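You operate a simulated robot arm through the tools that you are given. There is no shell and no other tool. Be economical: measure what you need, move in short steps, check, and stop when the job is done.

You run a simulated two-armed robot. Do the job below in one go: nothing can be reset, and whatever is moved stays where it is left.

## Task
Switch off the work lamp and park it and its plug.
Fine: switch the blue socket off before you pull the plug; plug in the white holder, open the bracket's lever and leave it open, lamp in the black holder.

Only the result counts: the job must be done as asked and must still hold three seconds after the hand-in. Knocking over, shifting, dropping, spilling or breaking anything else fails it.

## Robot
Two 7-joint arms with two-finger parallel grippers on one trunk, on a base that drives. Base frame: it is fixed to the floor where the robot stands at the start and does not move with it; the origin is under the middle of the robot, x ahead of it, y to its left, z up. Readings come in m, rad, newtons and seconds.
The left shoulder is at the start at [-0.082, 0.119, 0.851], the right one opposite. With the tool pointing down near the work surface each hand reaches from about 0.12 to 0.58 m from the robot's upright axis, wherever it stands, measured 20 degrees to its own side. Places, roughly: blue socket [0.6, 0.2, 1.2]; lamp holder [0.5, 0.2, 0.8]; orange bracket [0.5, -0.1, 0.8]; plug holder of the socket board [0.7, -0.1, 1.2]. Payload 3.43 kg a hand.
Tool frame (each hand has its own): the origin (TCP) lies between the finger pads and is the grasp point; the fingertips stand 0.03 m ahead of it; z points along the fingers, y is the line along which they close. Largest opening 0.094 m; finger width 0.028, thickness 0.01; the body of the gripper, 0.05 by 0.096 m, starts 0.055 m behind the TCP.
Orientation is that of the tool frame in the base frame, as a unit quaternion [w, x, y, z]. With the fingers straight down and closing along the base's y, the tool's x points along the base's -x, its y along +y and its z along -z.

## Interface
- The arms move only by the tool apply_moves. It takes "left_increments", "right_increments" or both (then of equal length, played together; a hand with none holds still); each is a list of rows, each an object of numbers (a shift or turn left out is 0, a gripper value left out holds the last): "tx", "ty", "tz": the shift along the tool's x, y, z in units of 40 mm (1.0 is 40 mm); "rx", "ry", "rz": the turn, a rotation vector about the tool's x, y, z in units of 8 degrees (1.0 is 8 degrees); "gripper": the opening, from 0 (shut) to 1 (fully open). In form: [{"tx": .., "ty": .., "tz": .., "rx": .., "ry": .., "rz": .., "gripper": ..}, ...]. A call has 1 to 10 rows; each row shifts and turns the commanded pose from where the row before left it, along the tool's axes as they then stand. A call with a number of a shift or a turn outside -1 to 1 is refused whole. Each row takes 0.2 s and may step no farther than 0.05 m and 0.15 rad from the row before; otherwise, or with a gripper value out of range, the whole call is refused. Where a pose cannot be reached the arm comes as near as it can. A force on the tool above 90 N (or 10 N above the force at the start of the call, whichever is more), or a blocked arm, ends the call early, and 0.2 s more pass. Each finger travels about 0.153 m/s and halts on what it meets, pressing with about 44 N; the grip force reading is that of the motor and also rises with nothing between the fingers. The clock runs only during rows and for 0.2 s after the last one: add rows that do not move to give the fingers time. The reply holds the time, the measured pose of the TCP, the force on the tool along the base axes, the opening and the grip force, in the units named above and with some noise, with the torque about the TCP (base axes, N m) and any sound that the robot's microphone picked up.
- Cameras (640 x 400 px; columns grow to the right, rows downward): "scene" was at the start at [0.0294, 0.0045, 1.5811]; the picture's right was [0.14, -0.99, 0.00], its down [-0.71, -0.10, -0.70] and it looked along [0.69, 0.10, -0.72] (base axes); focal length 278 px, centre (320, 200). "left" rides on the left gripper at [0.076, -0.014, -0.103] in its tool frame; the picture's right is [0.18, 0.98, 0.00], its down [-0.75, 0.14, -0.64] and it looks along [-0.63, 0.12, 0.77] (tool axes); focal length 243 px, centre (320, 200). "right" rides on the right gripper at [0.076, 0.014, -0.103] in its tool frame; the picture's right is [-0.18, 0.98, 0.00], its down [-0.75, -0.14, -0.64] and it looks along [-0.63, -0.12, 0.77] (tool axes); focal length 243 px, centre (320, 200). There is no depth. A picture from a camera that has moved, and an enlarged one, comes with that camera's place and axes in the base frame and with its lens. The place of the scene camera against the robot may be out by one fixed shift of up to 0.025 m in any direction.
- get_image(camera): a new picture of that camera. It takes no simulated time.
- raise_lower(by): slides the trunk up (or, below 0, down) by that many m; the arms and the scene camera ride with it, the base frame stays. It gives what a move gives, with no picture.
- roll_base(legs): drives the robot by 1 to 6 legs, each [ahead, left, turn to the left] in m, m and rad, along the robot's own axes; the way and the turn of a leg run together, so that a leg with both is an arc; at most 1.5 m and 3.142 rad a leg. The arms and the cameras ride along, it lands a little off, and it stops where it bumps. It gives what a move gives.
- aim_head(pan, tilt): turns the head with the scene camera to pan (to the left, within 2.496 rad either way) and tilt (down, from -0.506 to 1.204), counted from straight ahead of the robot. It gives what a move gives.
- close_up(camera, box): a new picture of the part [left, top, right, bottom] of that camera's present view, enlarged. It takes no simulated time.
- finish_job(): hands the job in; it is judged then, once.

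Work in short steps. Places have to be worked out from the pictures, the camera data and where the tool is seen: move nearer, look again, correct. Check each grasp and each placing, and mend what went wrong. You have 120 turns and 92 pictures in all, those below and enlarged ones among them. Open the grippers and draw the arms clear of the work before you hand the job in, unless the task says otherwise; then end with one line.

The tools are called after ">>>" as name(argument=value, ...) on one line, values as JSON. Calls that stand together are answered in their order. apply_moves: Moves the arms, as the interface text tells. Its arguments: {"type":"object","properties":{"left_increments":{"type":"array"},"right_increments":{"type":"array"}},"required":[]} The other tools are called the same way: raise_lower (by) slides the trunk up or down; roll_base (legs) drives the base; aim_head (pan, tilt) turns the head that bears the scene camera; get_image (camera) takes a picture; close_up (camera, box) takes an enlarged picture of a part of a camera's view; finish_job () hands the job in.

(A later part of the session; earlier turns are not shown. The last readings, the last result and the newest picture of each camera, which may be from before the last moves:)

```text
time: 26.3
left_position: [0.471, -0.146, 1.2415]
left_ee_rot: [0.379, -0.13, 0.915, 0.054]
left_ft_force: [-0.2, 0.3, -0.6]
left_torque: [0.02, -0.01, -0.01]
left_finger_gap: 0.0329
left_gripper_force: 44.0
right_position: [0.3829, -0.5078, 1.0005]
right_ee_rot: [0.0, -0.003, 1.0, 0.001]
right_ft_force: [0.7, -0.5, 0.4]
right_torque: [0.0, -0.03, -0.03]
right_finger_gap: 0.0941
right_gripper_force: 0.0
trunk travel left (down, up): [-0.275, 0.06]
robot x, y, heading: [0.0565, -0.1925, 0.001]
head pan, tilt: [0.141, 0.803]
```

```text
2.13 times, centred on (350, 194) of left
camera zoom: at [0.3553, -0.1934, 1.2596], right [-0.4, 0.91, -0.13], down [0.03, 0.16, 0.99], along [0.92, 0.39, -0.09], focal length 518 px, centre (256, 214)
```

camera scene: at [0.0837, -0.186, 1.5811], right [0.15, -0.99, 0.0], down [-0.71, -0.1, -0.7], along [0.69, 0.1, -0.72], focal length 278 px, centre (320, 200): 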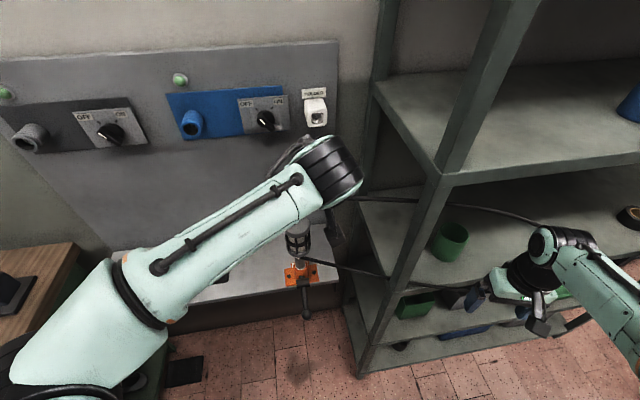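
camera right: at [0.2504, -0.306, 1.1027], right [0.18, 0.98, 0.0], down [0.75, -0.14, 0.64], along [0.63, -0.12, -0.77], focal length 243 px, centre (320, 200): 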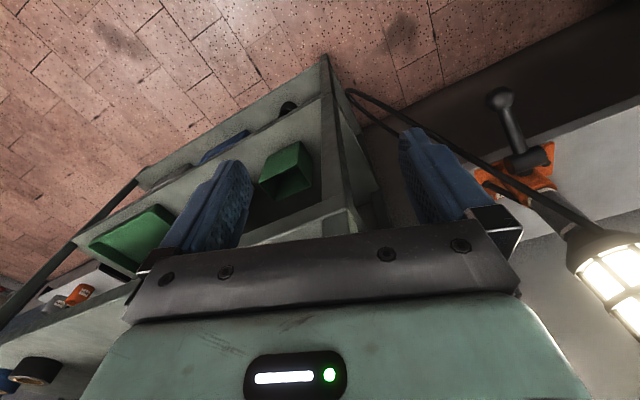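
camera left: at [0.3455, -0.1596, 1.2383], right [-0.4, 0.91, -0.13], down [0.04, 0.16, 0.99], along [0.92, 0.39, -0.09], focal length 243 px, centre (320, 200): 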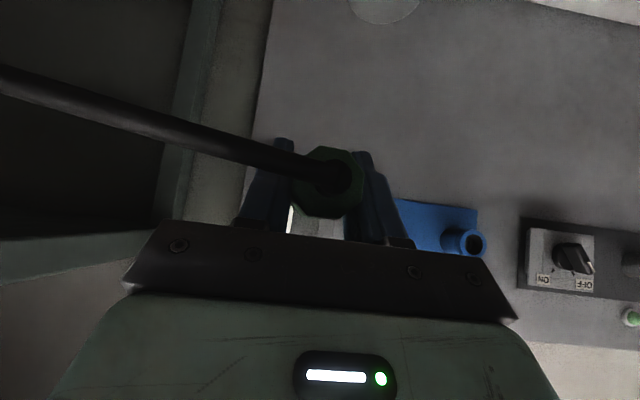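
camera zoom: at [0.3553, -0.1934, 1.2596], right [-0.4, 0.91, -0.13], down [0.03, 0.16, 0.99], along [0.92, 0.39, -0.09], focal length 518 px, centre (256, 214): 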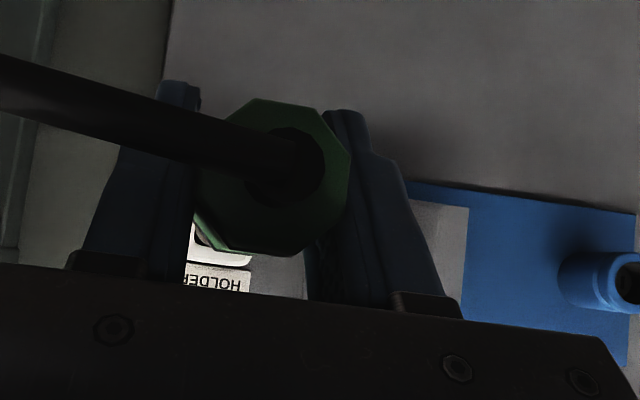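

Alignment agrees within a few mm. I advance along the board normal in steps, watching the force.

>>> apply_moves(left_increments=[{"tz": 0.6, "tx": -0.6}, {"tz": 0.6, "tx": -0.6}, {}])

>>> close_up(camera="scene", box=[270, 70, 390, 145])

>>> close_up(camera="left", box=[200, 100, 500, 287])

```text
time: 27.1
left_position: [0.5358, -0.1264, 1.2418]
left_ee_rot: [0.38, -0.13, 0.914, 0.054]
left_ft_force: [-0.9, -0.3, 0.0]
left_torque: [0.04, -0.02, -0.01]
left_finger_gap: 0.033
left_gripper_force: 44.2
right_position: [0.3822, -0.5077, 1.0011]
right_ee_rot: [0.0, -0.003, 1.0, 0.0]
right_ft_force: [0.4, 0.0, 0.9]
right_torque: [0.0, -0.01, -0.04]
right_finger_gap: 0.094
right_gripper_force: 0.0
trunk travel left (down, up): [-0.275, 0.06]
robot x, y, heading: [0.0572, -0.1901, 0.007]
head pan, tilt: [0.141, 0.803]
```

```text
5.33 times, centred on (330, 108) of scene
camera zoom: at [0.083, -0.1857, 1.5811], right [0.15, -0.99, 0.0], down [-0.71, -0.1, -0.7], along [0.69, 0.1, -0.72], focal length 1483 px, centre (267, 693)
```

zoom: 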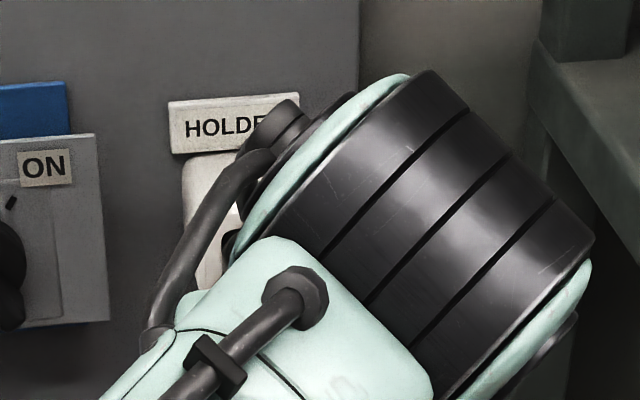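

```text
2.13 times, centred on (350, 194) of left
camera zoom: at [0.4199, -0.1744, 1.2609], right [-0.4, 0.91, -0.13], down [0.04, 0.16, 0.99], along [0.92, 0.39, -0.09], focal length 518 px, centre (256, 214)
```

zoom: 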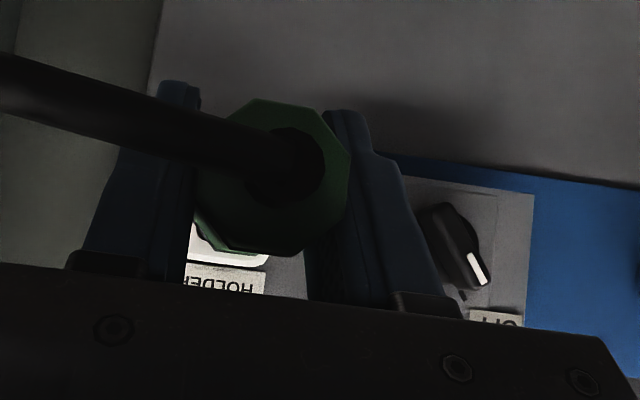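

No contact yet. I continue in small steps.

>>> apply_moves(left_increments=[{"tz": 0.27, "tx": -0.27}, {"tz": 0.27, "tx": -0.27}, {}])

```text
time: 27.9
left_position: [0.5656, -0.1184, 1.242]
left_ee_rot: [0.38, -0.131, 0.914, 0.055]
left_ft_force: [-0.6, -0.4, -0.2]
left_torque: [0.01, -0.02, -0.01]
left_finger_gap: 0.0332
left_gripper_force: 44.0
right_position: [0.3834, -0.5079, 0.9999]
right_ee_rot: [0.0, -0.003, 1.0, 0.0]
right_ft_force: [-0.2, 0.3, -0.7]
right_torque: [0.01, -0.01, -0.02]
right_finger_gap: 0.094
right_gripper_force: 0.0
trunk travel left (down, up): [-0.275, 0.06]
robot x, y, heading: [0.0507, -0.1879, 0.003]
head pan, tilt: [0.141, 0.803]
```

Still free at d=0.512; go on.

>>> apply_moves(left_increments=[{"tz": 0.2, "tx": -0.2}, {"tz": 0.2, "tx": -0.2}, {}])

>>> close_up(camera="left", box=[200, 100, 500, 287])

```text
time: 28.7
left_position: [0.5889, -0.1108, 1.2415]
left_ee_rot: [0.379, -0.13, 0.914, 0.055]
left_ft_force: [0.3, -0.3, -1.2]
left_torque: [0.0, 0.0, 0.01]
left_finger_gap: 0.0332
left_gripper_force: 43.5
right_position: [0.3825, -0.5074, 1.0003]
right_ee_rot: [-0.001, -0.003, 1.0, 0.0]
right_ft_force: [-0.2, -0.1, -0.3]
right_torque: [0.01, 0.0, 0.02]
right_finger_gap: 0.0942
right_gripper_force: 0.1
trunk travel left (down, up): [-0.275, 0.06]
robot x, y, heading: [0.055, -0.1906, 0.009]
head pan, tilt: [0.141, 0.803]
```

```text
2.13 times, centred on (350, 194) of left
camera zoom: at [0.4723, -0.16, 1.2592], right [-0.4, 0.91, -0.13], down [0.04, 0.16, 0.99], along [0.92, 0.39, -0.09], focal length 518 px, centre (256, 214)
```

zoom: 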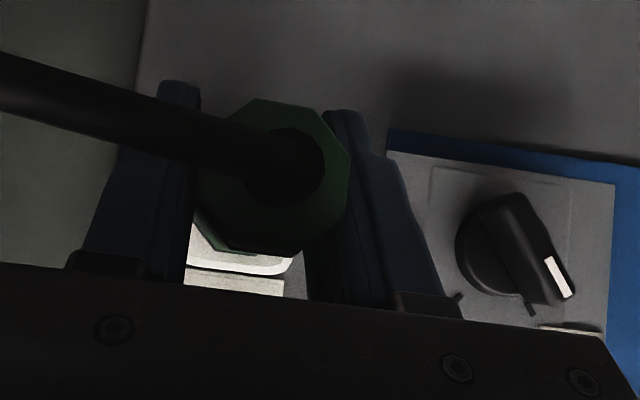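

Still free; the holder's rim looks centred relative to the plug. Continue.

>>> apply_moves(left_increments=[{"tz": 0.18, "tx": -0.18}, {"tz": 0.18, "tx": -0.18}, {}])

```text
time: 29.5
left_position: [0.6041, -0.1052, 1.2363]
left_ee_rot: [0.38, -0.13, 0.914, 0.054]
left_ft_force: [0.0, 0.0, -1.1]
left_torque: [-0.02, 0.01, -0.01]
left_finger_gap: 0.0332
left_gripper_force: 43.8
left hand out of reach, approached as far as the arm can: row 2
right_position: [0.3825, -0.5094, 1.0017]
right_ee_rot: [0.0, -0.002, 1.0, 0.0]
right_ft_force: [-0.2, -0.5, 0.4]
right_torque: [0.0, 0.0, -0.02]
right_finger_gap: 0.0939
right_gripper_force: 0.0
trunk travel left (down, up): [-0.275, 0.06]
robot x, y, heading: [0.0535, -0.1923, 0.002]
head pan, tilt: [0.141, 0.803]
```

The arm hit its reach limit without contact. I back out 6 cm, raise the trunk 6 cm, and lower the hand by the same to gain reach.

>>> apply_moves(left_increments=[{"tz": -0.55, "tx": 0.55}, {"tz": -0.55, "tx": 0.55}, {}])

>>> raise_lower(by=0.06)

```text
time: 30.3
left_position: [0.5447, -0.123, 1.2352]
left_ee_rot: [0.379, -0.13, 0.914, 0.054]
left_ft_force: [-0.4, 0.2, -1.0]
left_torque: [0.01, 0.0, 0.0]
left_finger_gap: 0.0332
left_gripper_force: 43.6
right_position: [0.3837, -0.5082, 1.0004]
right_ee_rot: [0.0, -0.003, 1.0, 0.0]
right_ft_force: [-0.8, -0.1, -0.7]
right_torque: [0.01, -0.02, -0.01]
right_finger_gap: 0.0937
right_gripper_force: 0.0
trunk travel left (down, up): [-0.275, 0.06]
robot x, y, heading: [0.0539, -0.1908, 0.008]
head pan, tilt: [0.141, 0.803]
```

```text
time: 31.3
left_position: [0.5435, -0.1222, 1.2967]
left_ee_rot: [0.379, -0.131, 0.914, 0.055]
left_ft_force: [0.5, 0.0, -1.2]
left_torque: [-0.01, 0.01, -0.01]
left_finger_gap: 0.0331
left_gripper_force: 43.7
right_position: [0.3829, -0.5082, 1.0628]
right_ee_rot: [0.0, -0.001, 1.0, 0.0]
right_ft_force: [-0.9, -0.1, -0.8]
right_torque: [0.0, -0.01, 0.0]
right_finger_gap: 0.0941
right_gripper_force: 0.0
trunk travel left (down, up): [-0.335, 0.0]
robot x, y, heading: [0.0541, -0.1902, 0.004]
head pan, tilt: [0.141, 0.803]
```

Now lower the hand 5.5 cm and re-centre.

>>> apply_moves(left_increments=[{"tx": 0.5, "tz": 0.5, "ty": -0.06}, {"tx": 0.47, "tz": 0.47}, {}])

>>> close_up(camera="scene", box=[260, 60, 400, 148])

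```text
time: 32.1
left_position: [0.5461, -0.1225, 1.2421]
left_ee_rot: [0.379, -0.132, 0.914, 0.055]
left_ft_force: [-0.6, 0.1, -0.5]
left_torque: [-0.05, 0.01, -0.02]
left_finger_gap: 0.0332
left_gripper_force: 43.9
right_position: [0.3814, -0.5083, 1.0602]
right_ee_rot: [0.0, -0.003, 1.0, -0.001]
right_ft_force: [-1.1, -0.4, 0.5]
right_torque: [0.0, -0.03, -0.01]
right_finger_gap: 0.0941
right_gripper_force: 0.1
trunk travel left (down, up): [-0.335, 0.0]
robot x, y, heading: [0.0569, -0.1919, 0.01]
head pan, tilt: [0.141, 0.803]
```

```text
4.55 times, centred on (330, 104) of scene
camera zoom: at [0.0828, -0.1859, 1.6442], right [0.15, -0.99, 0.0], down [-0.71, -0.1, -0.7], along [0.69, 0.1, -0.72], focal length 1264 px, centre (274, 636)
```

zoom: 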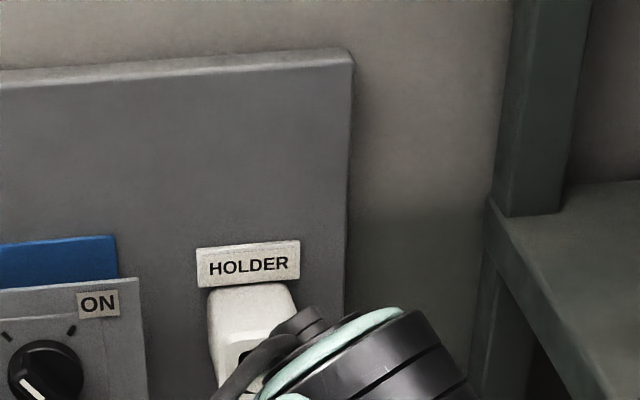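

Advance again in small steps to d≈0.555.

>>> apply_moves(left_increments=[{"tz": 0.3, "tx": -0.3, "ty": -0.03}, {"tz": 0.3, "tx": -0.3}, {"tz": 0.25, "tx": -0.25}, {"tz": 0.25, "tx": -0.25}, {}])

>>> close_up(camera="left", box=[200, 100, 500, 287])

```text
time: 33.3
left_position: [0.6057, -0.1069, 1.2413]
left_ee_rot: [0.379, -0.13, 0.915, 0.054]
left_ft_force: [0.3, -0.3, -0.8]
left_torque: [-0.03, 0.02, 0.0]
left_finger_gap: 0.033
left_gripper_force: 43.8
right_position: [0.3828, -0.5086, 1.0607]
right_ee_rot: [0.0, -0.002, 1.0, 0.0]
right_ft_force: [-0.4, 0.4, 0.4]
right_torque: [0.02, -0.02, -0.01]
right_finger_gap: 0.094
right_gripper_force: 0.0
trunk travel left (down, up): [-0.335, 0.0]
robot x, y, heading: [0.0596, -0.1909, 0.006]
head pan, tilt: [0.141, 0.803]
```

```text
2.13 times, centred on (350, 194) of left
camera zoom: at [0.4886, -0.1563, 1.2604], right [-0.4, 0.91, -0.13], down [0.04, 0.16, 0.99], along [0.92, 0.39, -0.09], focal length 518 px, centre (256, 214)
```

zoom: 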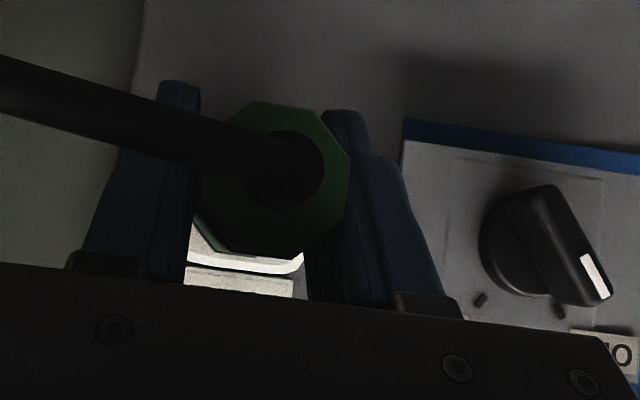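

No force yet at d=0.553; continue by centimetre.

>>> apply_moves(left_increments=[{"tz": 0.18, "tx": -0.18}, {"tz": 0.18, "tx": -0.18}, {}])

```text
time: 34.1
left_position: [0.6189, -0.101, 1.2431]
left_ee_rot: [0.375, -0.131, 0.916, 0.056]
left_ft_force: [-40.1, 3.5, -16.6]
left_torque: [-0.04, -0.17, 0.17]
left_finger_gap: 0.0333
left_gripper_force: 44.2
right_position: [0.3786, -0.5067, 1.0623]
right_ee_rot: [0.001, -0.003, 1.0, 0.0]
right_ft_force: [-0.5, 0.5, 0.5]
right_torque: [-0.02, 0.0, -0.01]
right_finger_gap: 0.0939
right_gripper_force: 0.0
trunk travel left (down, up): [-0.335, 0.0]
robot x, y, heading: [0.0545, -0.19, 0.009]
head pan, tilt: [0.141, 0.803]
```

Contact of 40 N at d=0.568, about the depth expected for seating. I test whether the plug is captive by a small sideways nudge.

>>> apply_moves(left_increments=[{"tz": -0.07, "tx": 0.07}, {"ty": 0.15}, {}])

>>> close_up(camera="left", box=[200, 100, 500, 287])

```text
time: 34.9
left_position: [0.6174, -0.1025, 1.2408]
left_ee_rot: [0.377, -0.129, 0.915, 0.054]
left_ft_force: [-13.0, -8.3, -16.3]
left_torque: [0.03, 0.45, 0.43]
left_finger_gap: 0.0329
left_gripper_force: 43.8
right_position: [0.3826, -0.5096, 1.0605]
right_ee_rot: [0.0, -0.002, 1.0, 0.001]
right_ft_force: [-0.5, -0.2, -0.2]
right_torque: [0.01, 0.01, -0.01]
right_finger_gap: 0.0941
right_gripper_force: 0.0
trunk travel left (down, up): [-0.335, 0.0]
robot x, y, heading: [0.0549, -0.1877, 0.0]
head pan, tilt: [0.141, 0.803]
```

```text
2.13 times, centred on (350, 194) of left
camera zoom: at [0.5018, -0.1492, 1.2604], right [-0.4, 0.91, -0.13], down [0.04, 0.16, 0.99], along [0.92, 0.39, -0.1], focal length 518 px, centre (256, 214)
```

zoom: 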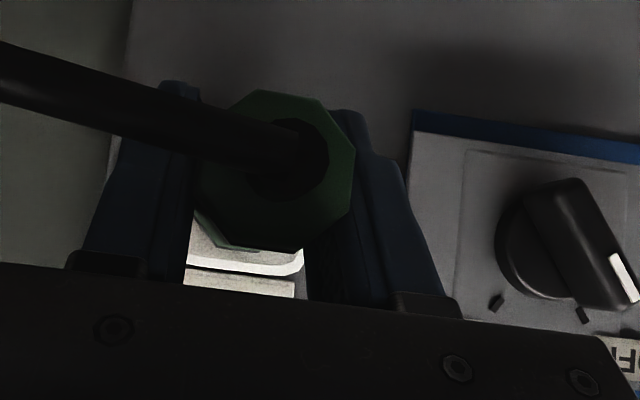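

There is sideways and downward reaction, so the nose is touching. I centre it (back right, a little lower) and check the forces.

>>> apply_moves(left_increments=[{"ty": -0.13}, {"tx": 0.06, "tz": 0.06}, {}])

>>> apply_moves(left_increments=[{"tz": 0.13, "tx": -0.13}, {}])

```text
time: 35.7
left_position: [0.618, -0.1022, 1.2416]
left_ee_rot: [0.382, -0.132, 0.913, 0.055]
left_ft_force: [-16.7, 0.5, -3.6]
left_torque: [-0.1, 0.74, 0.21]
left_finger_gap: 0.0332
left_gripper_force: 43.8
right_position: [0.3815, -0.5085, 1.0619]
right_ee_rot: [0.001, -0.002, 1.0, 0.0]
right_ft_force: [0.2, 0.5, -0.3]
right_torque: [-0.04, 0.02, -0.01]
right_finger_gap: 0.094
right_gripper_force: 0.0
trunk travel left (down, up): [-0.335, 0.0]
robot x, y, heading: [0.0532, -0.1839, 0.005]
head pan, tilt: [0.141, 0.803]
```

```text
time: 36.3
left_position: [0.6207, -0.0994, 1.2424]
left_ee_rot: [0.38, -0.131, 0.914, 0.055]
left_ft_force: [-42.8, -0.9, -4.5]
left_torque: [-0.07, -0.14, 0.33]
left_finger_gap: 0.0333
left_gripper_force: 44.2
right_position: [0.378, -0.5085, 1.062]
right_ee_rot: [0.003, -0.003, 1.0, 0.0]
right_ft_force: [0.6, 0.3, -0.4]
right_torque: [0.03, -0.03, -0.03]
right_finger_gap: 0.0941
right_gripper_force: 0.0
trunk travel left (down, up): [-0.335, 0.0]
robot x, y, heading: [0.0523, -0.1886, 0.007]
head pan, tilt: [0.141, 0.803]
```

Blocked at the same depth; I need a side view. First a scene view to see where the cable loop and right arm are.

>>> get_image(camera="scene")

>>> get_image(camera="right")

```text
45 pictures are left
camera scene: at [0.0743, -0.1859, 1.6444], right [0.15, -0.99, 0.0], down [-0.71, -0.1, -0.7], along [0.69, 0.1, -0.72], focal length 278 px, centre (320, 200)
```

scene: 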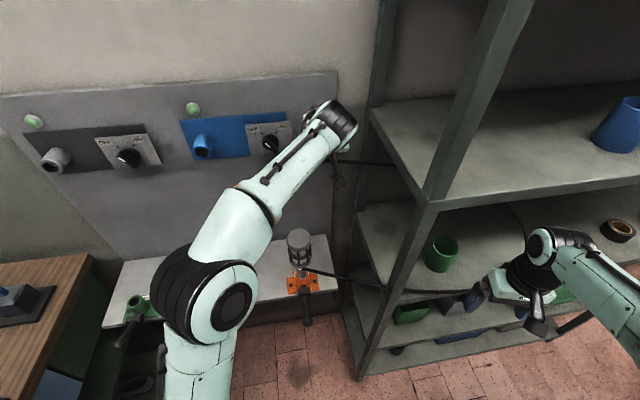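

```text
44 pictures are left
camera right: at [0.3, -0.4943, 1.1642], right [0.18, 0.98, 0.0], down [0.75, -0.14, 0.65], along [0.64, -0.12, -0.76], focal length 243 px, centre (320, 200)
```

right: 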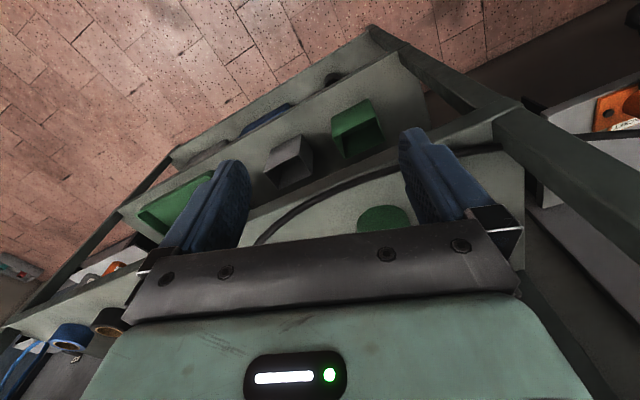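

The cable rests in the middle shelf, clear of the right hand. I turn the right hand to look at the plug and holder from the right.

>>> apply_moves(right_increments=[{"rz": -1}, {"rz": -1}, {"rz": -1}, {"rz": -1}, {"rz": -1}, {"rz": -1}, {"rz": -1}])

>>> apply_moves(right_increments=[{"ry": -1}, {"ry": -1}, {"ry": -1}, {"ry": -1}, {"ry": -1}, {"ry": -1}, {"ry": -1}, {"ry": -1}, {"ry": -1}, {"ry": -1}])

>>> get_image(camera="right")

```text
time: 37.9
left_position: [0.6211, -0.1008, 1.2419]
left_ee_rot: [0.379, -0.131, 0.914, 0.055]
left_ft_force: [-40.8, -2.8, -0.5]
left_torque: [-0.03, -0.03, 0.36]
left_finger_gap: 0.0332
left_gripper_force: 44.0
right_position: [0.3772, -0.5084, 1.0617]
right_ee_rot: [0.002, -0.472, 0.881, 0.0]
right_ft_force: [0.4, -0.5, -0.2]
right_torque: [-0.01, 0.01, 0.04]
right_finger_gap: 0.0943
right_gripper_force: 0.0
trunk travel left (down, up): [-0.335, 0.0]
robot x, y, heading: [0.0588, -0.1907, 0.007]
head pan, tilt: [0.141, 0.803]
```

```text
time: 40.1
left_position: [0.6207, -0.1006, 1.2412]
left_ee_rot: [0.381, -0.131, 0.914, 0.055]
left_ft_force: [-37.0, -2.4, 2.5]
left_torque: [0.0, -0.1, 0.32]
left_finger_gap: 0.0331
left_gripper_force: 44.2
right_position: [0.3778, -0.5093, 1.0624]
right_ee_rot: [0.57, -0.362, 0.673, 0.302]
right_ft_force: [-0.7, -0.5, -0.2]
right_torque: [0.0, -0.01, -0.01]
right_finger_gap: 0.0941
right_gripper_force: 0.1
trunk travel left (down, up): [-0.335, 0.0]
robot x, y, heading: [0.0509, -0.1914, 0.01]
head pan, tilt: [0.141, 0.803]
```

```text
43 pictures are left
camera right: at [0.3024, -0.5959, 1.0044], right [-0.8, 0.57, 0.18], down [-0.17, -0.5, 0.85], along [0.57, 0.65, 0.49], focal length 243 px, centre (320, 200)
```

right: 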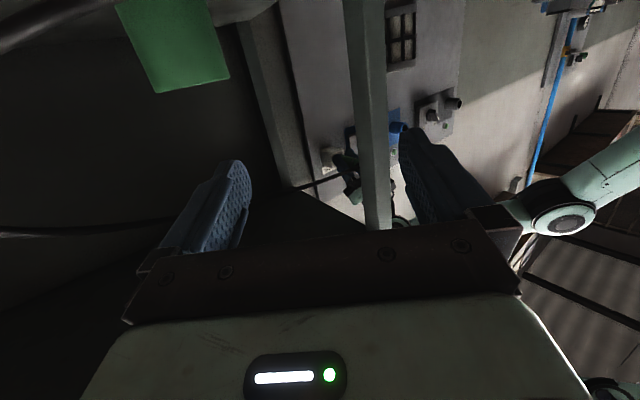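

>>> close_up(camera="right", box=[300, 120, 420, 210])

```text
4.44 times, centred on (360, 165) of right
camera zoom: at [0.3024, -0.5959, 1.0044], right [-0.8, 0.57, 0.18], down [-0.17, -0.5, 0.85], along [0.57, 0.65, 0.49], focal length 1078 px, centre (142, 356)
```

zoom: 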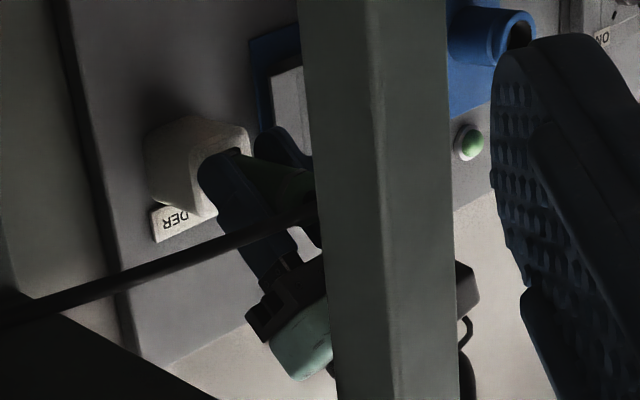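

The plug seems to be in the mouth, but a post hides part. I shift the right hand 10 cm for a clear view.

>>> apply_moves(right_increments=[{"ty": 1}, {"ty": 1}, {"ty": 1}])

>>> close_up(camera="right", box=[260, 90, 420, 210])

```text
time: 40.9
left_position: [0.6216, -0.1019, 1.2419]
left_ee_rot: [0.381, -0.131, 0.914, 0.054]
left_ft_force: [-37.4, -0.8, 3.3]
left_torque: [0.04, -0.13, 0.4]
left_finger_gap: 0.0332
left_gripper_force: 44.2
right_position: [0.2757, -0.4434, 1.0601]
right_ee_rot: [0.569, -0.362, 0.674, 0.302]
right_ft_force: [-0.1, 0.9, 0.1]
right_torque: [0.02, 0.03, -0.02]
right_finger_gap: 0.094
right_gripper_force: 0.1
trunk travel left (down, up): [-0.335, 0.0]
robot x, y, heading: [0.0534, -0.1919, 0.005]
head pan, tilt: [0.141, 0.803]
```

```text
3.33 times, centred on (340, 150) of right
camera zoom: at [0.2013, -0.5304, 1.0032], right [-0.8, 0.57, 0.18], down [-0.17, -0.5, 0.85], along [0.58, 0.65, 0.49], focal length 809 px, centre (253, 367)
```

zoom: 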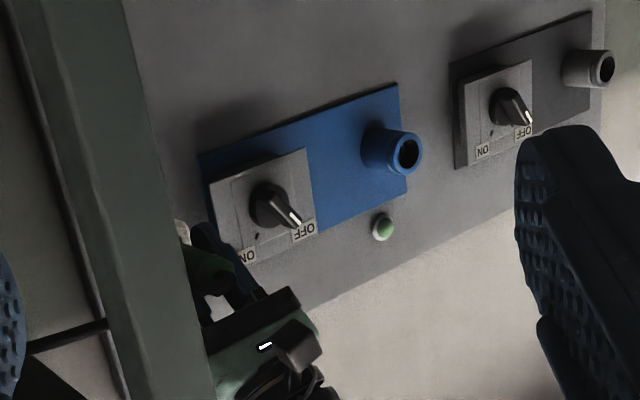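

A little further.

>>> apply_moves(right_increments=[{"ty": 1}, {"ty": 0.5}])

>>> close_up(camera="right", box=[260, 110, 380, 200])

```text
time: 41.5
left_position: [0.6219, -0.1009, 1.2421]
left_ee_rot: [0.38, -0.131, 0.914, 0.054]
left_ft_force: [-35.2, -0.6, 3.4]
left_torque: [-0.03, -0.14, 0.39]
left_finger_gap: 0.033
left_gripper_force: 44.1
right_position: [0.231, -0.4214, 1.0612]
right_ee_rot: [0.568, -0.363, 0.674, 0.303]
right_ft_force: [0.0, 0.6, -0.7]
right_torque: [0.02, -0.03, 0.03]
right_finger_gap: 0.0942
right_gripper_force: 0.1
right hand out of reach, approached as far as the arm can: row 2
trunk travel left (down, up): [-0.335, 0.0]
robot x, y, heading: [0.0545, -0.1923, 0.006]
head pan, tilt: [0.141, 0.803]
```

```text
4.44 times, centred on (320, 155) of right
camera zoom: at [0.1564, -0.5101, 1.0048], right [-0.8, 0.57, 0.18], down [-0.16, -0.5, 0.85], along [0.57, 0.65, 0.49], focal length 1078 px, centre (320, 400)
```

zoom: 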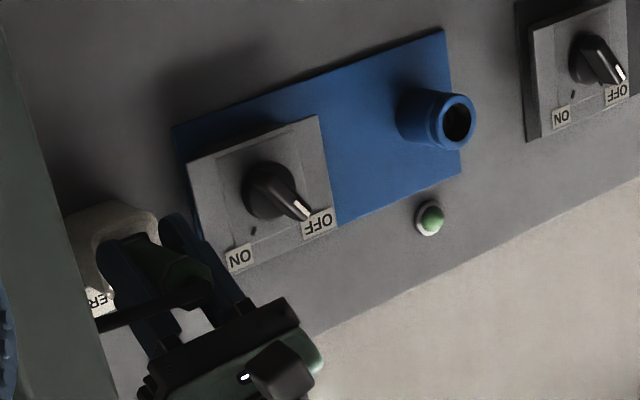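

>>> close_up(camera="right", box=[268, 145, 318, 182])

```text
10.81 times, centred on (293, 164) of right
camera zoom: at [0.1564, -0.5101, 1.0048], right [-0.8, 0.57, 0.18], down [-0.16, -0.5, 0.85], along [0.57, 0.65, 0.49], focal length 2623 px, centre (612, 595)
```

zoom: 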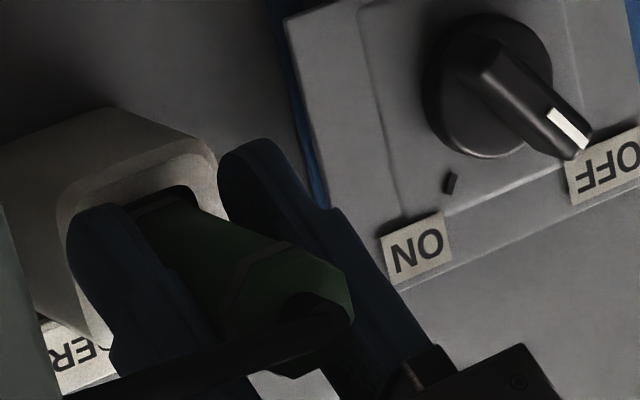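

The plug's shoulder ring sits at the holder's mouth just as it sat at the socket, so it is seated. I relieve the push, open the fingers, and look.

>>> apply_moves(left_increments=[{"gripper": 0.6}, {}, {}, {}])

>>> close_up(camera="right", box=[268, 145, 318, 182])

```text
time: 42.5
left_position: [0.628, -0.1003, 1.2405]
left_ee_rot: [0.379, -0.13, 0.915, 0.054]
left_ft_force: [-0.7, -0.1, -0.7]
left_torque: [0.01, -0.04, -0.02]
left_finger_gap: 0.0563
left_gripper_force: 0.1
right_position: [0.238, -0.4225, 1.0618]
right_ee_rot: [0.567, -0.361, 0.675, 0.303]
right_ft_force: [0.0, 0.6, -0.1]
right_torque: [0.0, -0.01, 0.01]
right_finger_gap: 0.0941
right_gripper_force: 0.1
trunk travel left (down, up): [-0.335, 0.0]
robot x, y, heading: [0.055, -0.1908, 0.008]
head pan, tilt: [0.141, 0.803]
```

```text
10.81 times, centred on (293, 164) of right
camera zoom: at [0.1612, -0.5102, 1.0045], right [-0.8, 0.57, 0.18], down [-0.16, -0.5, 0.85], along [0.58, 0.65, 0.49], focal length 2623 px, centre (612, 595)
```

zoom: 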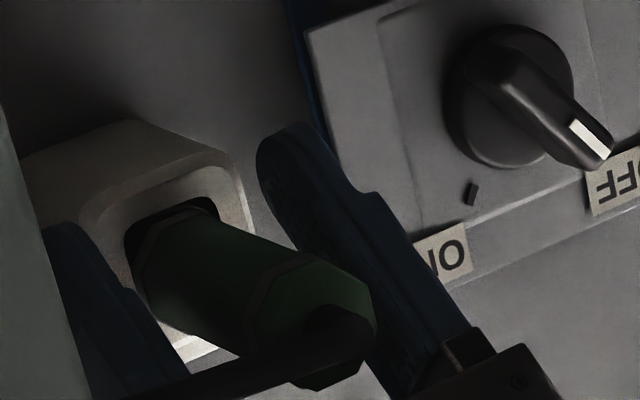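

The plug stays by itself. I withdraw the left hand along its own axis and check from the scene camera.

>>> apply_moves(left_increments=[{"tz": -0.5, "gripper": 0.7}, {"tz": -1}, {"tz": -1}, {"tz": -1}, {"ty": 1}, {"ty": 1}])

>>> get_image(camera="left")

>>> close_up(camera="right", box=[258, 138, 328, 187])

```text
time: 43.9
left_position: [0.5089, -0.049, 1.3363]
left_ee_rot: [0.38, -0.13, 0.914, 0.054]
left_ft_force: [0.4, -0.5, 0.5]
left_torque: [0.01, 0.01, -0.01]
left_finger_gap: 0.0659
left_gripper_force: 0.0
right_position: [0.2369, -0.4226, 1.0616]
right_ee_rot: [0.567, -0.362, 0.675, 0.304]
right_ft_force: [0.3, -0.5, -0.4]
right_torque: [0.0, -0.05, 0.05]
right_finger_gap: 0.0938
right_gripper_force: 0.0
trunk travel left (down, up): [-0.335, 0.0]
robot x, y, heading: [0.0518, -0.1914, 0.007]
head pan, tilt: [0.141, 0.803]
```

```text
37 pictures are left
camera left: at [0.3921, -0.0982, 1.3545], right [-0.4, 0.91, -0.13], down [0.03, 0.16, 0.99], along [0.92, 0.39, -0.09], focal length 243 px, centre (320, 200)
```

left: 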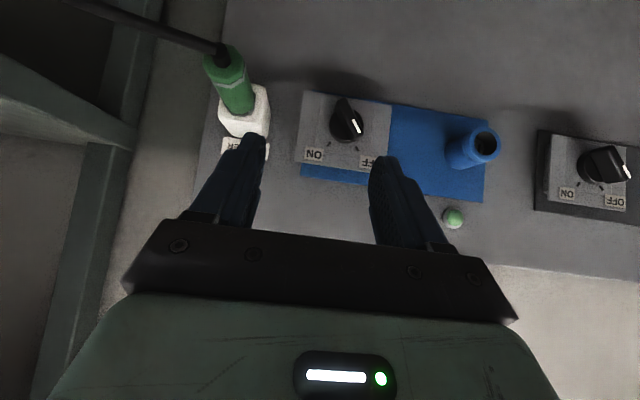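

```text
8.16 times, centred on (293, 162) of right
camera zoom: at [0.161, -0.5096, 1.0046], right [-0.8, 0.57, 0.18], down [-0.16, -0.5, 0.85], along [0.58, 0.65, 0.49], focal length 1981 px, centre (540, 506)
```

zoom: 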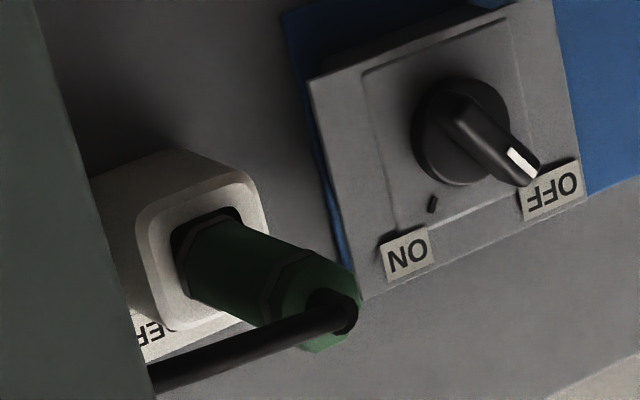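

The plug is fully seated in the white holder. Next, the bracket lever: I bring the left hand back, point it down over the lever's ball at about (0.39, -0.095), and look.

>>> apply_moves(left_increments=[{"tz": -0.7, "tx": 0.7, "gripper": 1}, {"tz": -0.7, "tx": 0.7}, {"tz": -0.7, "tx": 0.7, "ty": -0.3}, {"ry": 1}, {"ry": 1}, {"ry": 1}, {"ry": 1}, {"ry": 1}, {"ry": 0.625}])

>>> apply_moves(left_increments=[{"tz": 1}, {"tz": 1}, {"tz": 1}, {"tz": 1}, {"tz": 1}, {"tz": 1}])

>>> get_image(camera="left")

>>> get_image(camera="scene")

```text
time: 45.9
left_position: [0.4014, -0.091, 1.3138]
left_ee_rot: [0.009, -0.136, 0.991, 0.009]
left_ft_force: [0.7, 0.4, 0.1]
left_torque: [-0.02, -0.02, -0.02]
left_finger_gap: 0.094
left_gripper_force: 0.2
left hand out of reach, approached as far as the arm can: row 8, 9
right_position: [0.2382, -0.4229, 1.0625]
right_ee_rot: [0.567, -0.361, 0.675, 0.303]
right_ft_force: [-0.4, -0.3, -0.1]
right_torque: [0.0, -0.05, 0.01]
right_finger_gap: 0.0943
right_gripper_force: 0.1
trunk travel left (down, up): [-0.335, 0.0]
robot x, y, heading: [0.0551, -0.1863, 0.007]
head pan, tilt: [0.141, 0.803]
```

```text
time: 47.3
left_position: [0.4044, -0.0903, 1.0732]
left_ee_rot: [0.001, -0.141, 0.99, 0.0]
left_ft_force: [0.9, 0.7, -0.4]
left_torque: [0.01, -0.01, 0.0]
left_finger_gap: 0.0941
left_gripper_force: 0.1
right_position: [0.2381, -0.4224, 1.0615]
right_ee_rot: [0.567, -0.362, 0.675, 0.304]
right_ft_force: [1.0, -0.3, 0.8]
right_torque: [0.02, -0.04, 0.01]
right_finger_gap: 0.094
right_gripper_force: 0.1
trunk travel left (down, up): [-0.335, 0.0]
robot x, y, heading: [0.0535, -0.1894, 0.008]
head pan, tilt: [0.141, 0.803]
```

```text
35 pictures are left
camera left: at [0.3354, -0.1247, 1.1759], right [-0.45, 0.89, 0.0], down [0.68, 0.35, 0.64], along [0.57, 0.29, -0.77], focal length 243 px, centre (320, 200)
```

left: 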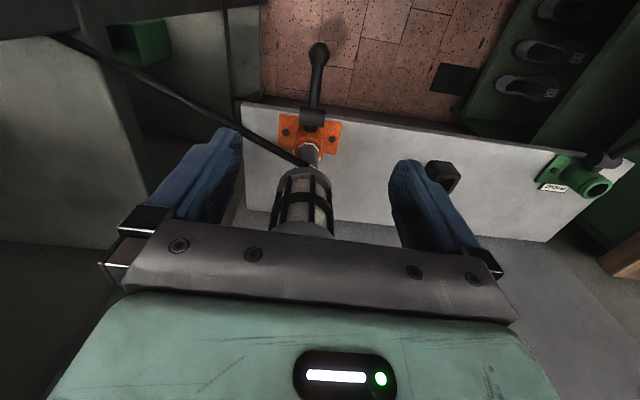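

```text
34 pictures are left
camera scene: at [0.0831, -0.1858, 1.6443], right [0.15, -0.99, 0.0], down [-0.71, -0.1, -0.7], along [0.69, 0.1, -0.72], focal length 278 px, centre (320, 200)
```

scene: 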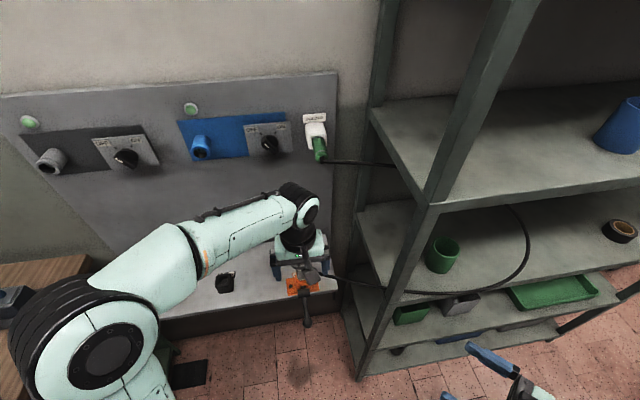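

Before the lever, I check the cable loop near the green cup, since it will move with the lamp.

>>> close_up(camera="scene", box=[320, 130, 560, 330])

>>> close_up(camera="left", box=[240, 30, 390, 250])

```text
2.00 times, centred on (440, 230) of scene
camera zoom: at [0.0831, -0.1858, 1.6443], right [0.15, -0.99, 0.0], down [-0.71, -0.1, -0.7], along [0.69, 0.1, -0.72], focal length 556 px, centre (80, 140)
```

zoom: 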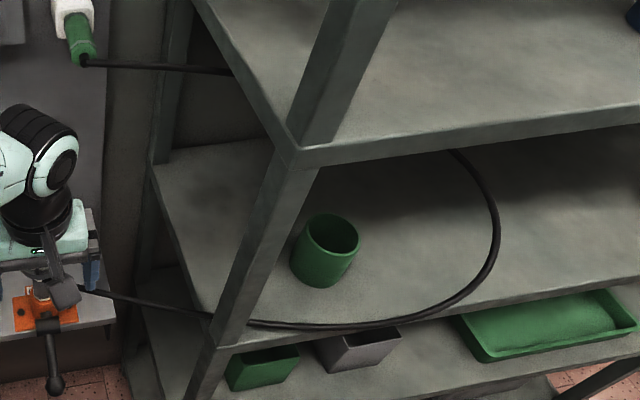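

```text
1.82 times, centred on (315, 140) of left
camera zoom: at [0.3354, -0.1247, 1.1759], right [-0.45, 0.89, 0.0], down [0.68, 0.35, 0.64], along [0.57, 0.29, -0.77], focal length 441 px, centre (329, 309)
```

zoom: 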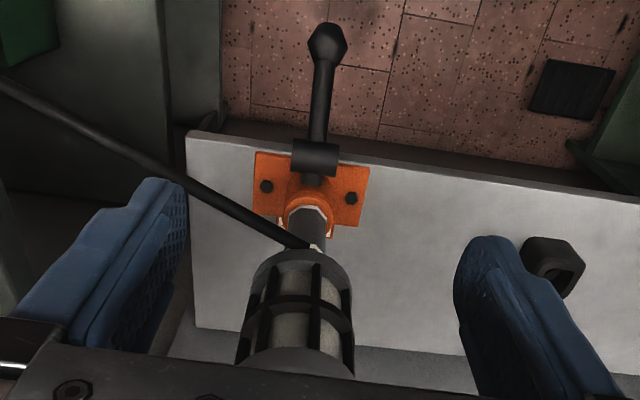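

The cable is a loose arc; lever geometry is confirmed: ball at d=0.352, w=-0.200, z≈0.773; pivot d≈0.41, z≈0.84. I descend over the ball.

>>> apply_moves(left_increments=[{"tx": 0.31, "ty": -0.07, "gripper": 0.6}, {"tz": 1}, {"tz": 1}, {"tz": 1}, {"tz": 1}, {"tz": 1}, {"tz": 1}])

>>> get_image(camera="left")

>>> close_up(camera="scene", box=[220, 200, 400, 350])

```text
time: 48.9
left_position: [0.3925, -0.0964, 0.8299]
left_ee_rot: [0.001, -0.141, 0.99, 0.0]
left_ft_force: [-0.1, -0.5, -1.1]
left_torque: [0.02, 0.02, -0.01]
left_finger_gap: 0.0565
left_gripper_force: 0.1
right_position: [0.2385, -0.4214, 1.0614]
right_ee_rot: [0.567, -0.361, 0.676, 0.303]
right_ft_force: [-0.4, 0.3, 0.1]
right_torque: [-0.01, -0.03, 0.01]
right_finger_gap: 0.0938
right_gripper_force: 0.1
trunk travel left (down, up): [-0.335, 0.0]
robot x, y, heading: [0.0492, -0.1933, 0.009]
head pan, tilt: [0.141, 0.803]
```

```text
31 pictures are left
camera left: at [0.3245, -0.1301, 0.9331], right [-0.45, 0.89, 0.0], down [0.68, 0.35, 0.64], along [0.57, 0.29, -0.77], focal length 243 px, centre (320, 200)
```

left: 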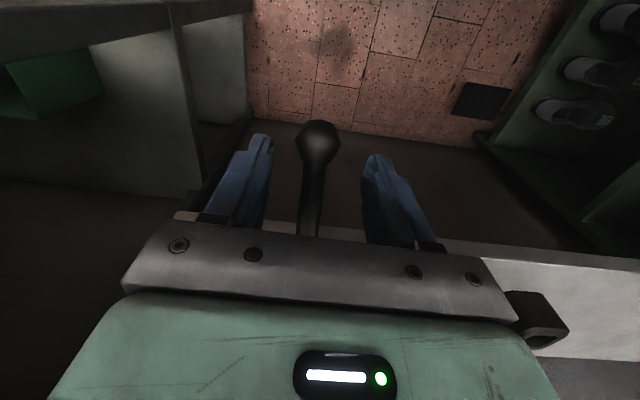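

```text
2.67 times, centred on (310, 275) of scene
camera zoom: at [0.0833, -0.1862, 1.6443], right [0.15, -0.99, 0.0], down [-0.71, -0.1, -0.69], along [0.69, 0.1, -0.72], focal length 742 px, centre (347, 0)
```

zoom: 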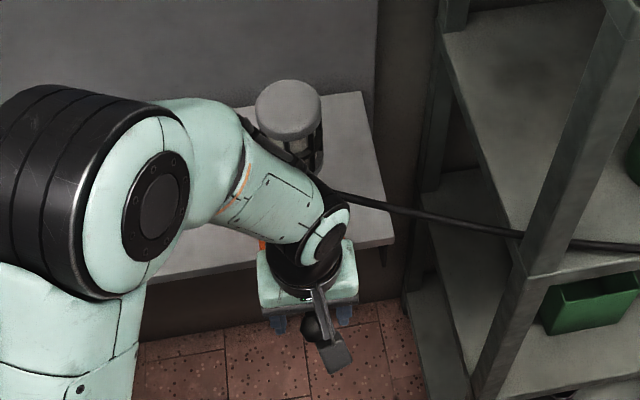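

The ball is centred between the fingers. Descend 5.6 cm and close on it.

>>> apply_moves(left_increments=[{"tz": 0.7, "tx": -0.08}, {"tz": 0.7}, {"gripper": 0}, {}, {}])

>>> get_image(camera="left")

```text
time: 50.1
left_position: [0.3921, -0.0974, 0.7765]
left_ee_rot: [0.0, -0.141, 0.99, 0.001]
left_ft_force: [1.6, -11.4, -6.8]
left_torque: [-0.25, 0.3, -0.07]
left_finger_gap: 0.0292
left_gripper_force: 45.1
right_position: [0.2373, -0.4243, 1.0609]
right_ee_rot: [0.566, -0.362, 0.676, 0.304]
right_ft_force: [0.0, -0.6, -0.3]
right_torque: [0.01, 0.01, -0.03]
right_finger_gap: 0.0942
right_gripper_force: 0.1
trunk travel left (down, up): [-0.335, 0.0]
robot x, y, heading: [0.0557, -0.1873, 0.002]
head pan, tilt: [0.141, 0.803]
```

```text
29 pictures are left
camera left: at [0.3257, -0.1312, 0.8787], right [-0.45, 0.89, 0.0], down [0.68, 0.35, 0.64], along [0.57, 0.29, -0.77], focal length 243 px, centre (320, 200)
```

left: 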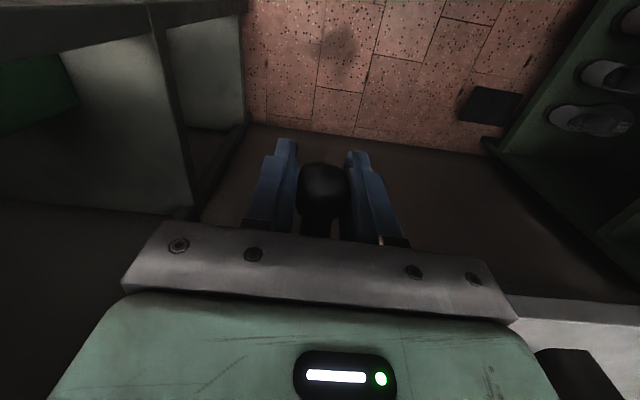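

The ball is held (29 mm). I swing it up along an arc of about 9 cm around the pivot, first half.

>>> apply_moves(left_increments=[{"tx": 0.315, "tz": -0.35}, {"tx": 0.235, "tz": -0.41}, {"tx": 0.145, "tz": -0.45}, {"tx": 0.05, "tz": -0.47}])

```text
time: 51.1
left_position: [0.3769, -0.1029, 0.8446]
left_ee_rot: [0.007, -0.143, 0.99, -0.004]
left_ft_force: [46.1, 1.7, -20.1]
left_torque: [-0.35, 0.97, 0.08]
left_finger_gap: 0.0296
left_gripper_force: 45.1
right_position: [0.242, -0.4225, 1.0605]
right_ee_rot: [0.566, -0.36, 0.677, 0.304]
right_ft_force: [-0.1, -0.3, 0.3]
right_torque: [0.0, 0.01, 0.0]
right_finger_gap: 0.094
right_gripper_force: 0.1
trunk travel left (down, up): [-0.335, 0.0]
robot x, y, heading: [0.0535, -0.1889, 0.005]
head pan, tilt: [0.141, 0.803]
```

The lever rises; the pull shows a slightly shorter effective arc. I correct inward and continue upward.

>>> apply_moves(left_increments=[{"tx": -0.36, "tz": -0.4}, {"tx": -0.22, "tz": -0.4}])

>>> close_up(camera="right", box=[0, 0, 640, 400])

```text
time: 51.7
left_position: [0.3837, -0.1002, 0.8741]
left_ee_rot: [-0.005, -0.139, 0.99, 0.002]
left_ft_force: [1.0, -16.8, -39.3]
left_torque: [-0.05, 0.19, -0.08]
left_finger_gap: 0.0295
left_gripper_force: 44.6
right_position: [0.2385, -0.4257, 1.0608]
right_ee_rot: [0.566, -0.361, 0.676, 0.304]
right_ft_force: [0.3, -0.6, -0.1]
right_torque: [-0.02, 0.02, -0.01]
right_finger_gap: 0.0939
right_gripper_force: 0.1
trunk travel left (down, up): [-0.335, 0.0]
robot x, y, heading: [0.0559, -0.1923, 0.002]
head pan, tilt: [0.141, 0.803]
```

```text
1.00 times, centred on (320, 200) of right (not enlarged: the box is as wide or as high as the picture)
camera zoom: at [0.1619, -0.5117, 1.0032], right [-0.8, 0.57, 0.18], down [-0.16, -0.5, 0.85], along [0.58, 0.65, 0.49], focal length 243 px, centre (320, 200)
```

zoom: 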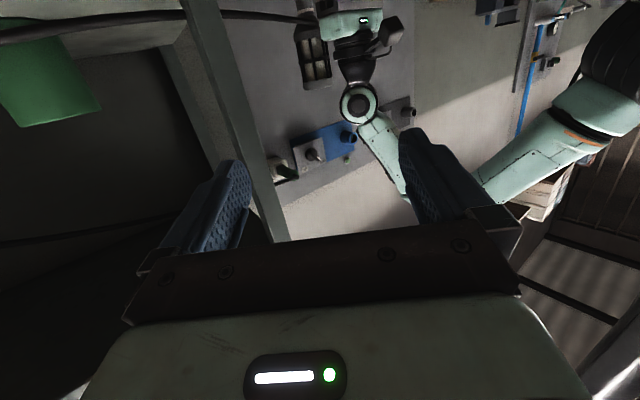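

Now at about +28°, with 39 N opposing; perhaps the stop. I try one more small step.

>>> apply_moves(left_increments=[{"tx": -0.2, "tz": -0.25}, {}])

```text
time: 52.3
left_position: [0.3899, -0.0988, 0.887]
left_ee_rot: [-0.004, -0.139, 0.99, 0.003]
left_ft_force: [-23.9, -27.3, -29.4]
left_torque: [-0.43, 0.41, 0.0]
left_finger_gap: 0.0292
left_gripper_force: 45.2
right_position: [0.2359, -0.4265, 1.0622]
right_ee_rot: [0.567, -0.361, 0.675, 0.304]
right_ft_force: [0.2, 0.4, 0.0]
right_torque: [0.02, -0.03, 0.0]
right_finger_gap: 0.0941
right_gripper_force: 0.1
trunk travel left (down, up): [-0.335, 0.0]
robot x, y, heading: [0.056, -0.1888, 0.003]
head pan, tilt: [0.141, 0.803]
```

It still advances. Another step, easing the sideways load, then a look.

>>> apply_moves(left_increments=[{"tx": -0.25, "tz": -0.25, "ty": -0.06}, {}])

>>> get_image(camera="left")

>>> close_up(camera="scene", box=[220, 200, 400, 350])

```text
time: 52.9
left_position: [0.4032, -0.0946, 0.8975]
left_ee_rot: [0.0, -0.141, 0.99, 0.001]
left_ft_force: [-13.5, -13.4, -13.1]
left_torque: [-0.17, -0.06, 0.11]
left_finger_gap: 0.0288
left_gripper_force: 44.9
right_position: [0.2359, -0.4247, 1.0614]
right_ee_rot: [0.567, -0.361, 0.675, 0.303]
right_ft_force: [-0.1, 0.3, 0.4]
right_torque: [-0.02, 0.01, -0.01]
right_finger_gap: 0.0942
right_gripper_force: 0.0
trunk travel left (down, up): [-0.335, 0.0]
robot x, y, heading: [0.0567, -0.1909, 0.003]
head pan, tilt: [0.141, 0.803]
```

```text
27 pictures are left
camera left: at [0.3354, -0.1289, 0.9996], right [-0.45, 0.89, 0.0], down [0.68, 0.34, 0.64], along [0.57, 0.29, -0.77], focal length 243 px, centre (320, 200)
```

left: 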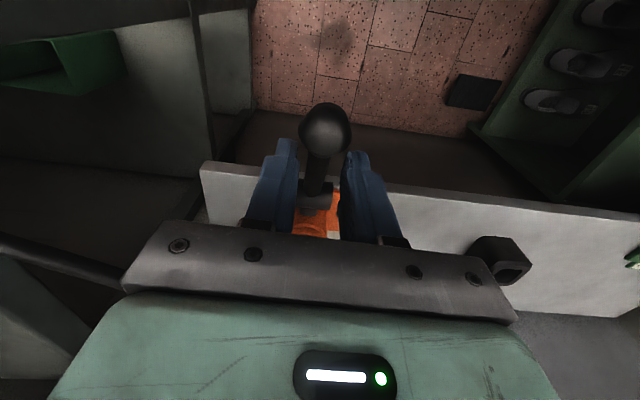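

```text
2.67 times, centred on (310, 275) of scene
camera zoom: at [0.0806, -0.1884, 1.6444], right [0.15, -0.99, 0.0], down [-0.71, -0.1, -0.7], along [0.69, 0.1, -0.72], focal length 742 px, centre (347, 0)
```

zoom: 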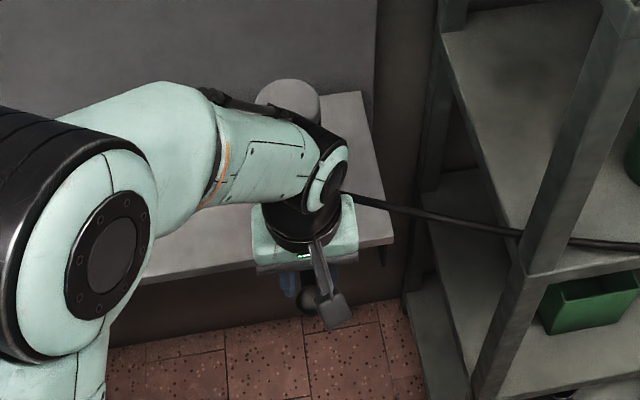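

The ball slipped down out of the fingers when the lever reached its stop at about +23°, the same angle as the green bracket's lever. I open and lift away, then check that it stays.

>>> apply_moves(left_increments=[{"gripper": 0.8}, {}, {}, {"tz": -1}, {"tz": -1, "tx": 0.5}, {"tz": -1, "tx": 0.5}, {"tz": -1}])

>>> get_image(camera="left")

```text
time: 54.5
left_position: [0.3656, -0.104, 1.0557]
left_ee_rot: [0.001, -0.142, 0.99, 0.001]
left_ft_force: [-0.8, -0.3, -0.5]
left_torque: [0.0, -0.01, -0.03]
left_finger_gap: 0.0751
left_gripper_force: 0.1
right_position: [0.2367, -0.4221, 1.0627]
right_ee_rot: [0.567, -0.362, 0.675, 0.303]
right_ft_force: [0.5, -0.3, -0.4]
right_torque: [0.02, 0.03, 0.0]
right_finger_gap: 0.0939
right_gripper_force: 0.1
trunk travel left (down, up): [-0.335, 0.0]
robot x, y, heading: [0.0541, -0.1901, 0.002]
head pan, tilt: [0.141, 0.803]
```

```text
25 pictures are left
camera left: at [0.2982, -0.1385, 1.159], right [-0.45, 0.89, 0.0], down [0.68, 0.35, 0.64], along [0.57, 0.29, -0.77], focal length 243 px, centre (320, 200)
```

left: 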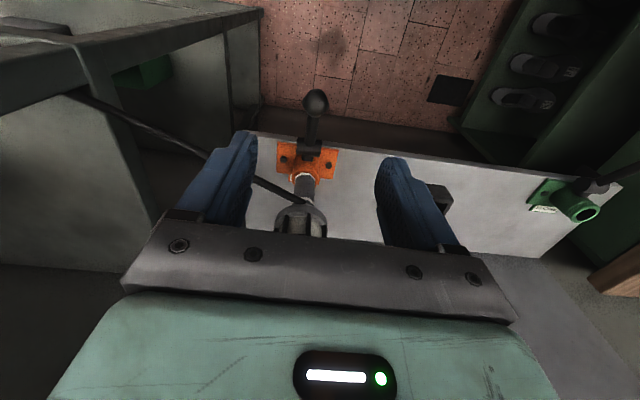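

The lever stays up (ball now at z≈0.865). Now I rise and move over the lamp (axis at about d=0.462, w=-0.200, top near z=1.04).

>>> apply_moves(left_increments=[{"tz": -1, "gripper": 1}, {"tz": -1}, {"tx": -1}, {"tx": -1}, {"tx": -1}, {"tx": -0.45}])

>>> get_image(camera="left")

>>> get_image(camera="scene")

```text
time: 55.9
left_position: [0.5015, -0.0647, 1.1374]
left_ee_rot: [0.001, -0.141, 0.99, 0.0]
left_ft_force: [0.3, 0.1, -1.2]
left_torque: [0.0, 0.0, 0.04]
left_finger_gap: 0.0937
left_gripper_force: 0.1
right_position: [0.2372, -0.4239, 1.0615]
right_ee_rot: [0.566, -0.362, 0.676, 0.303]
right_ft_force: [-0.1, -0.2, 0.2]
right_torque: [-0.02, -0.02, -0.02]
right_finger_gap: 0.0941
right_gripper_force: 0.0
trunk travel left (down, up): [-0.335, 0.0]
robot x, y, heading: [0.0581, -0.1927, 0.005]
head pan, tilt: [0.141, 0.803]
```

```text
24 pictures are left
camera left: at [0.4333, -0.0992, 1.2389], right [-0.45, 0.89, 0.0], down [0.68, 0.35, 0.64], along [0.57, 0.29, -0.77], focal length 243 px, centre (320, 200)
```

left: 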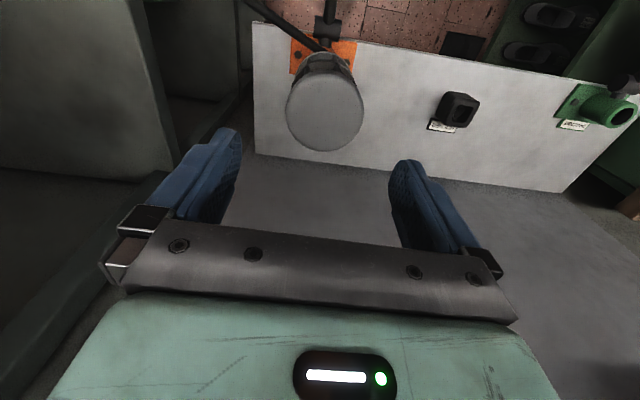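

```text
23 pictures are left
camera scene: at [0.0831, -0.1859, 1.6443], right [0.15, -0.99, 0.0], down [-0.71, -0.1, -0.7], along [0.69, 0.1, -0.72], focal length 278 px, centre (320, 200)
```

scene: 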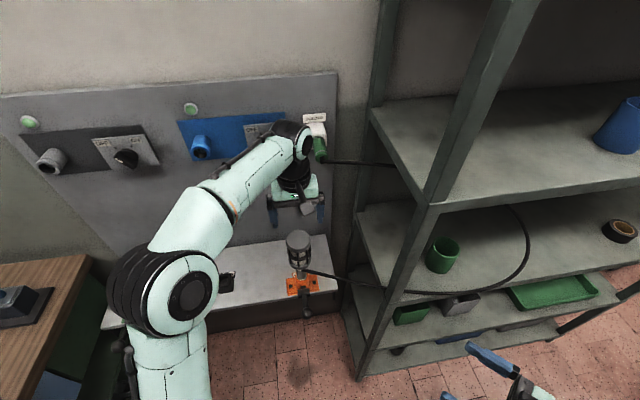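

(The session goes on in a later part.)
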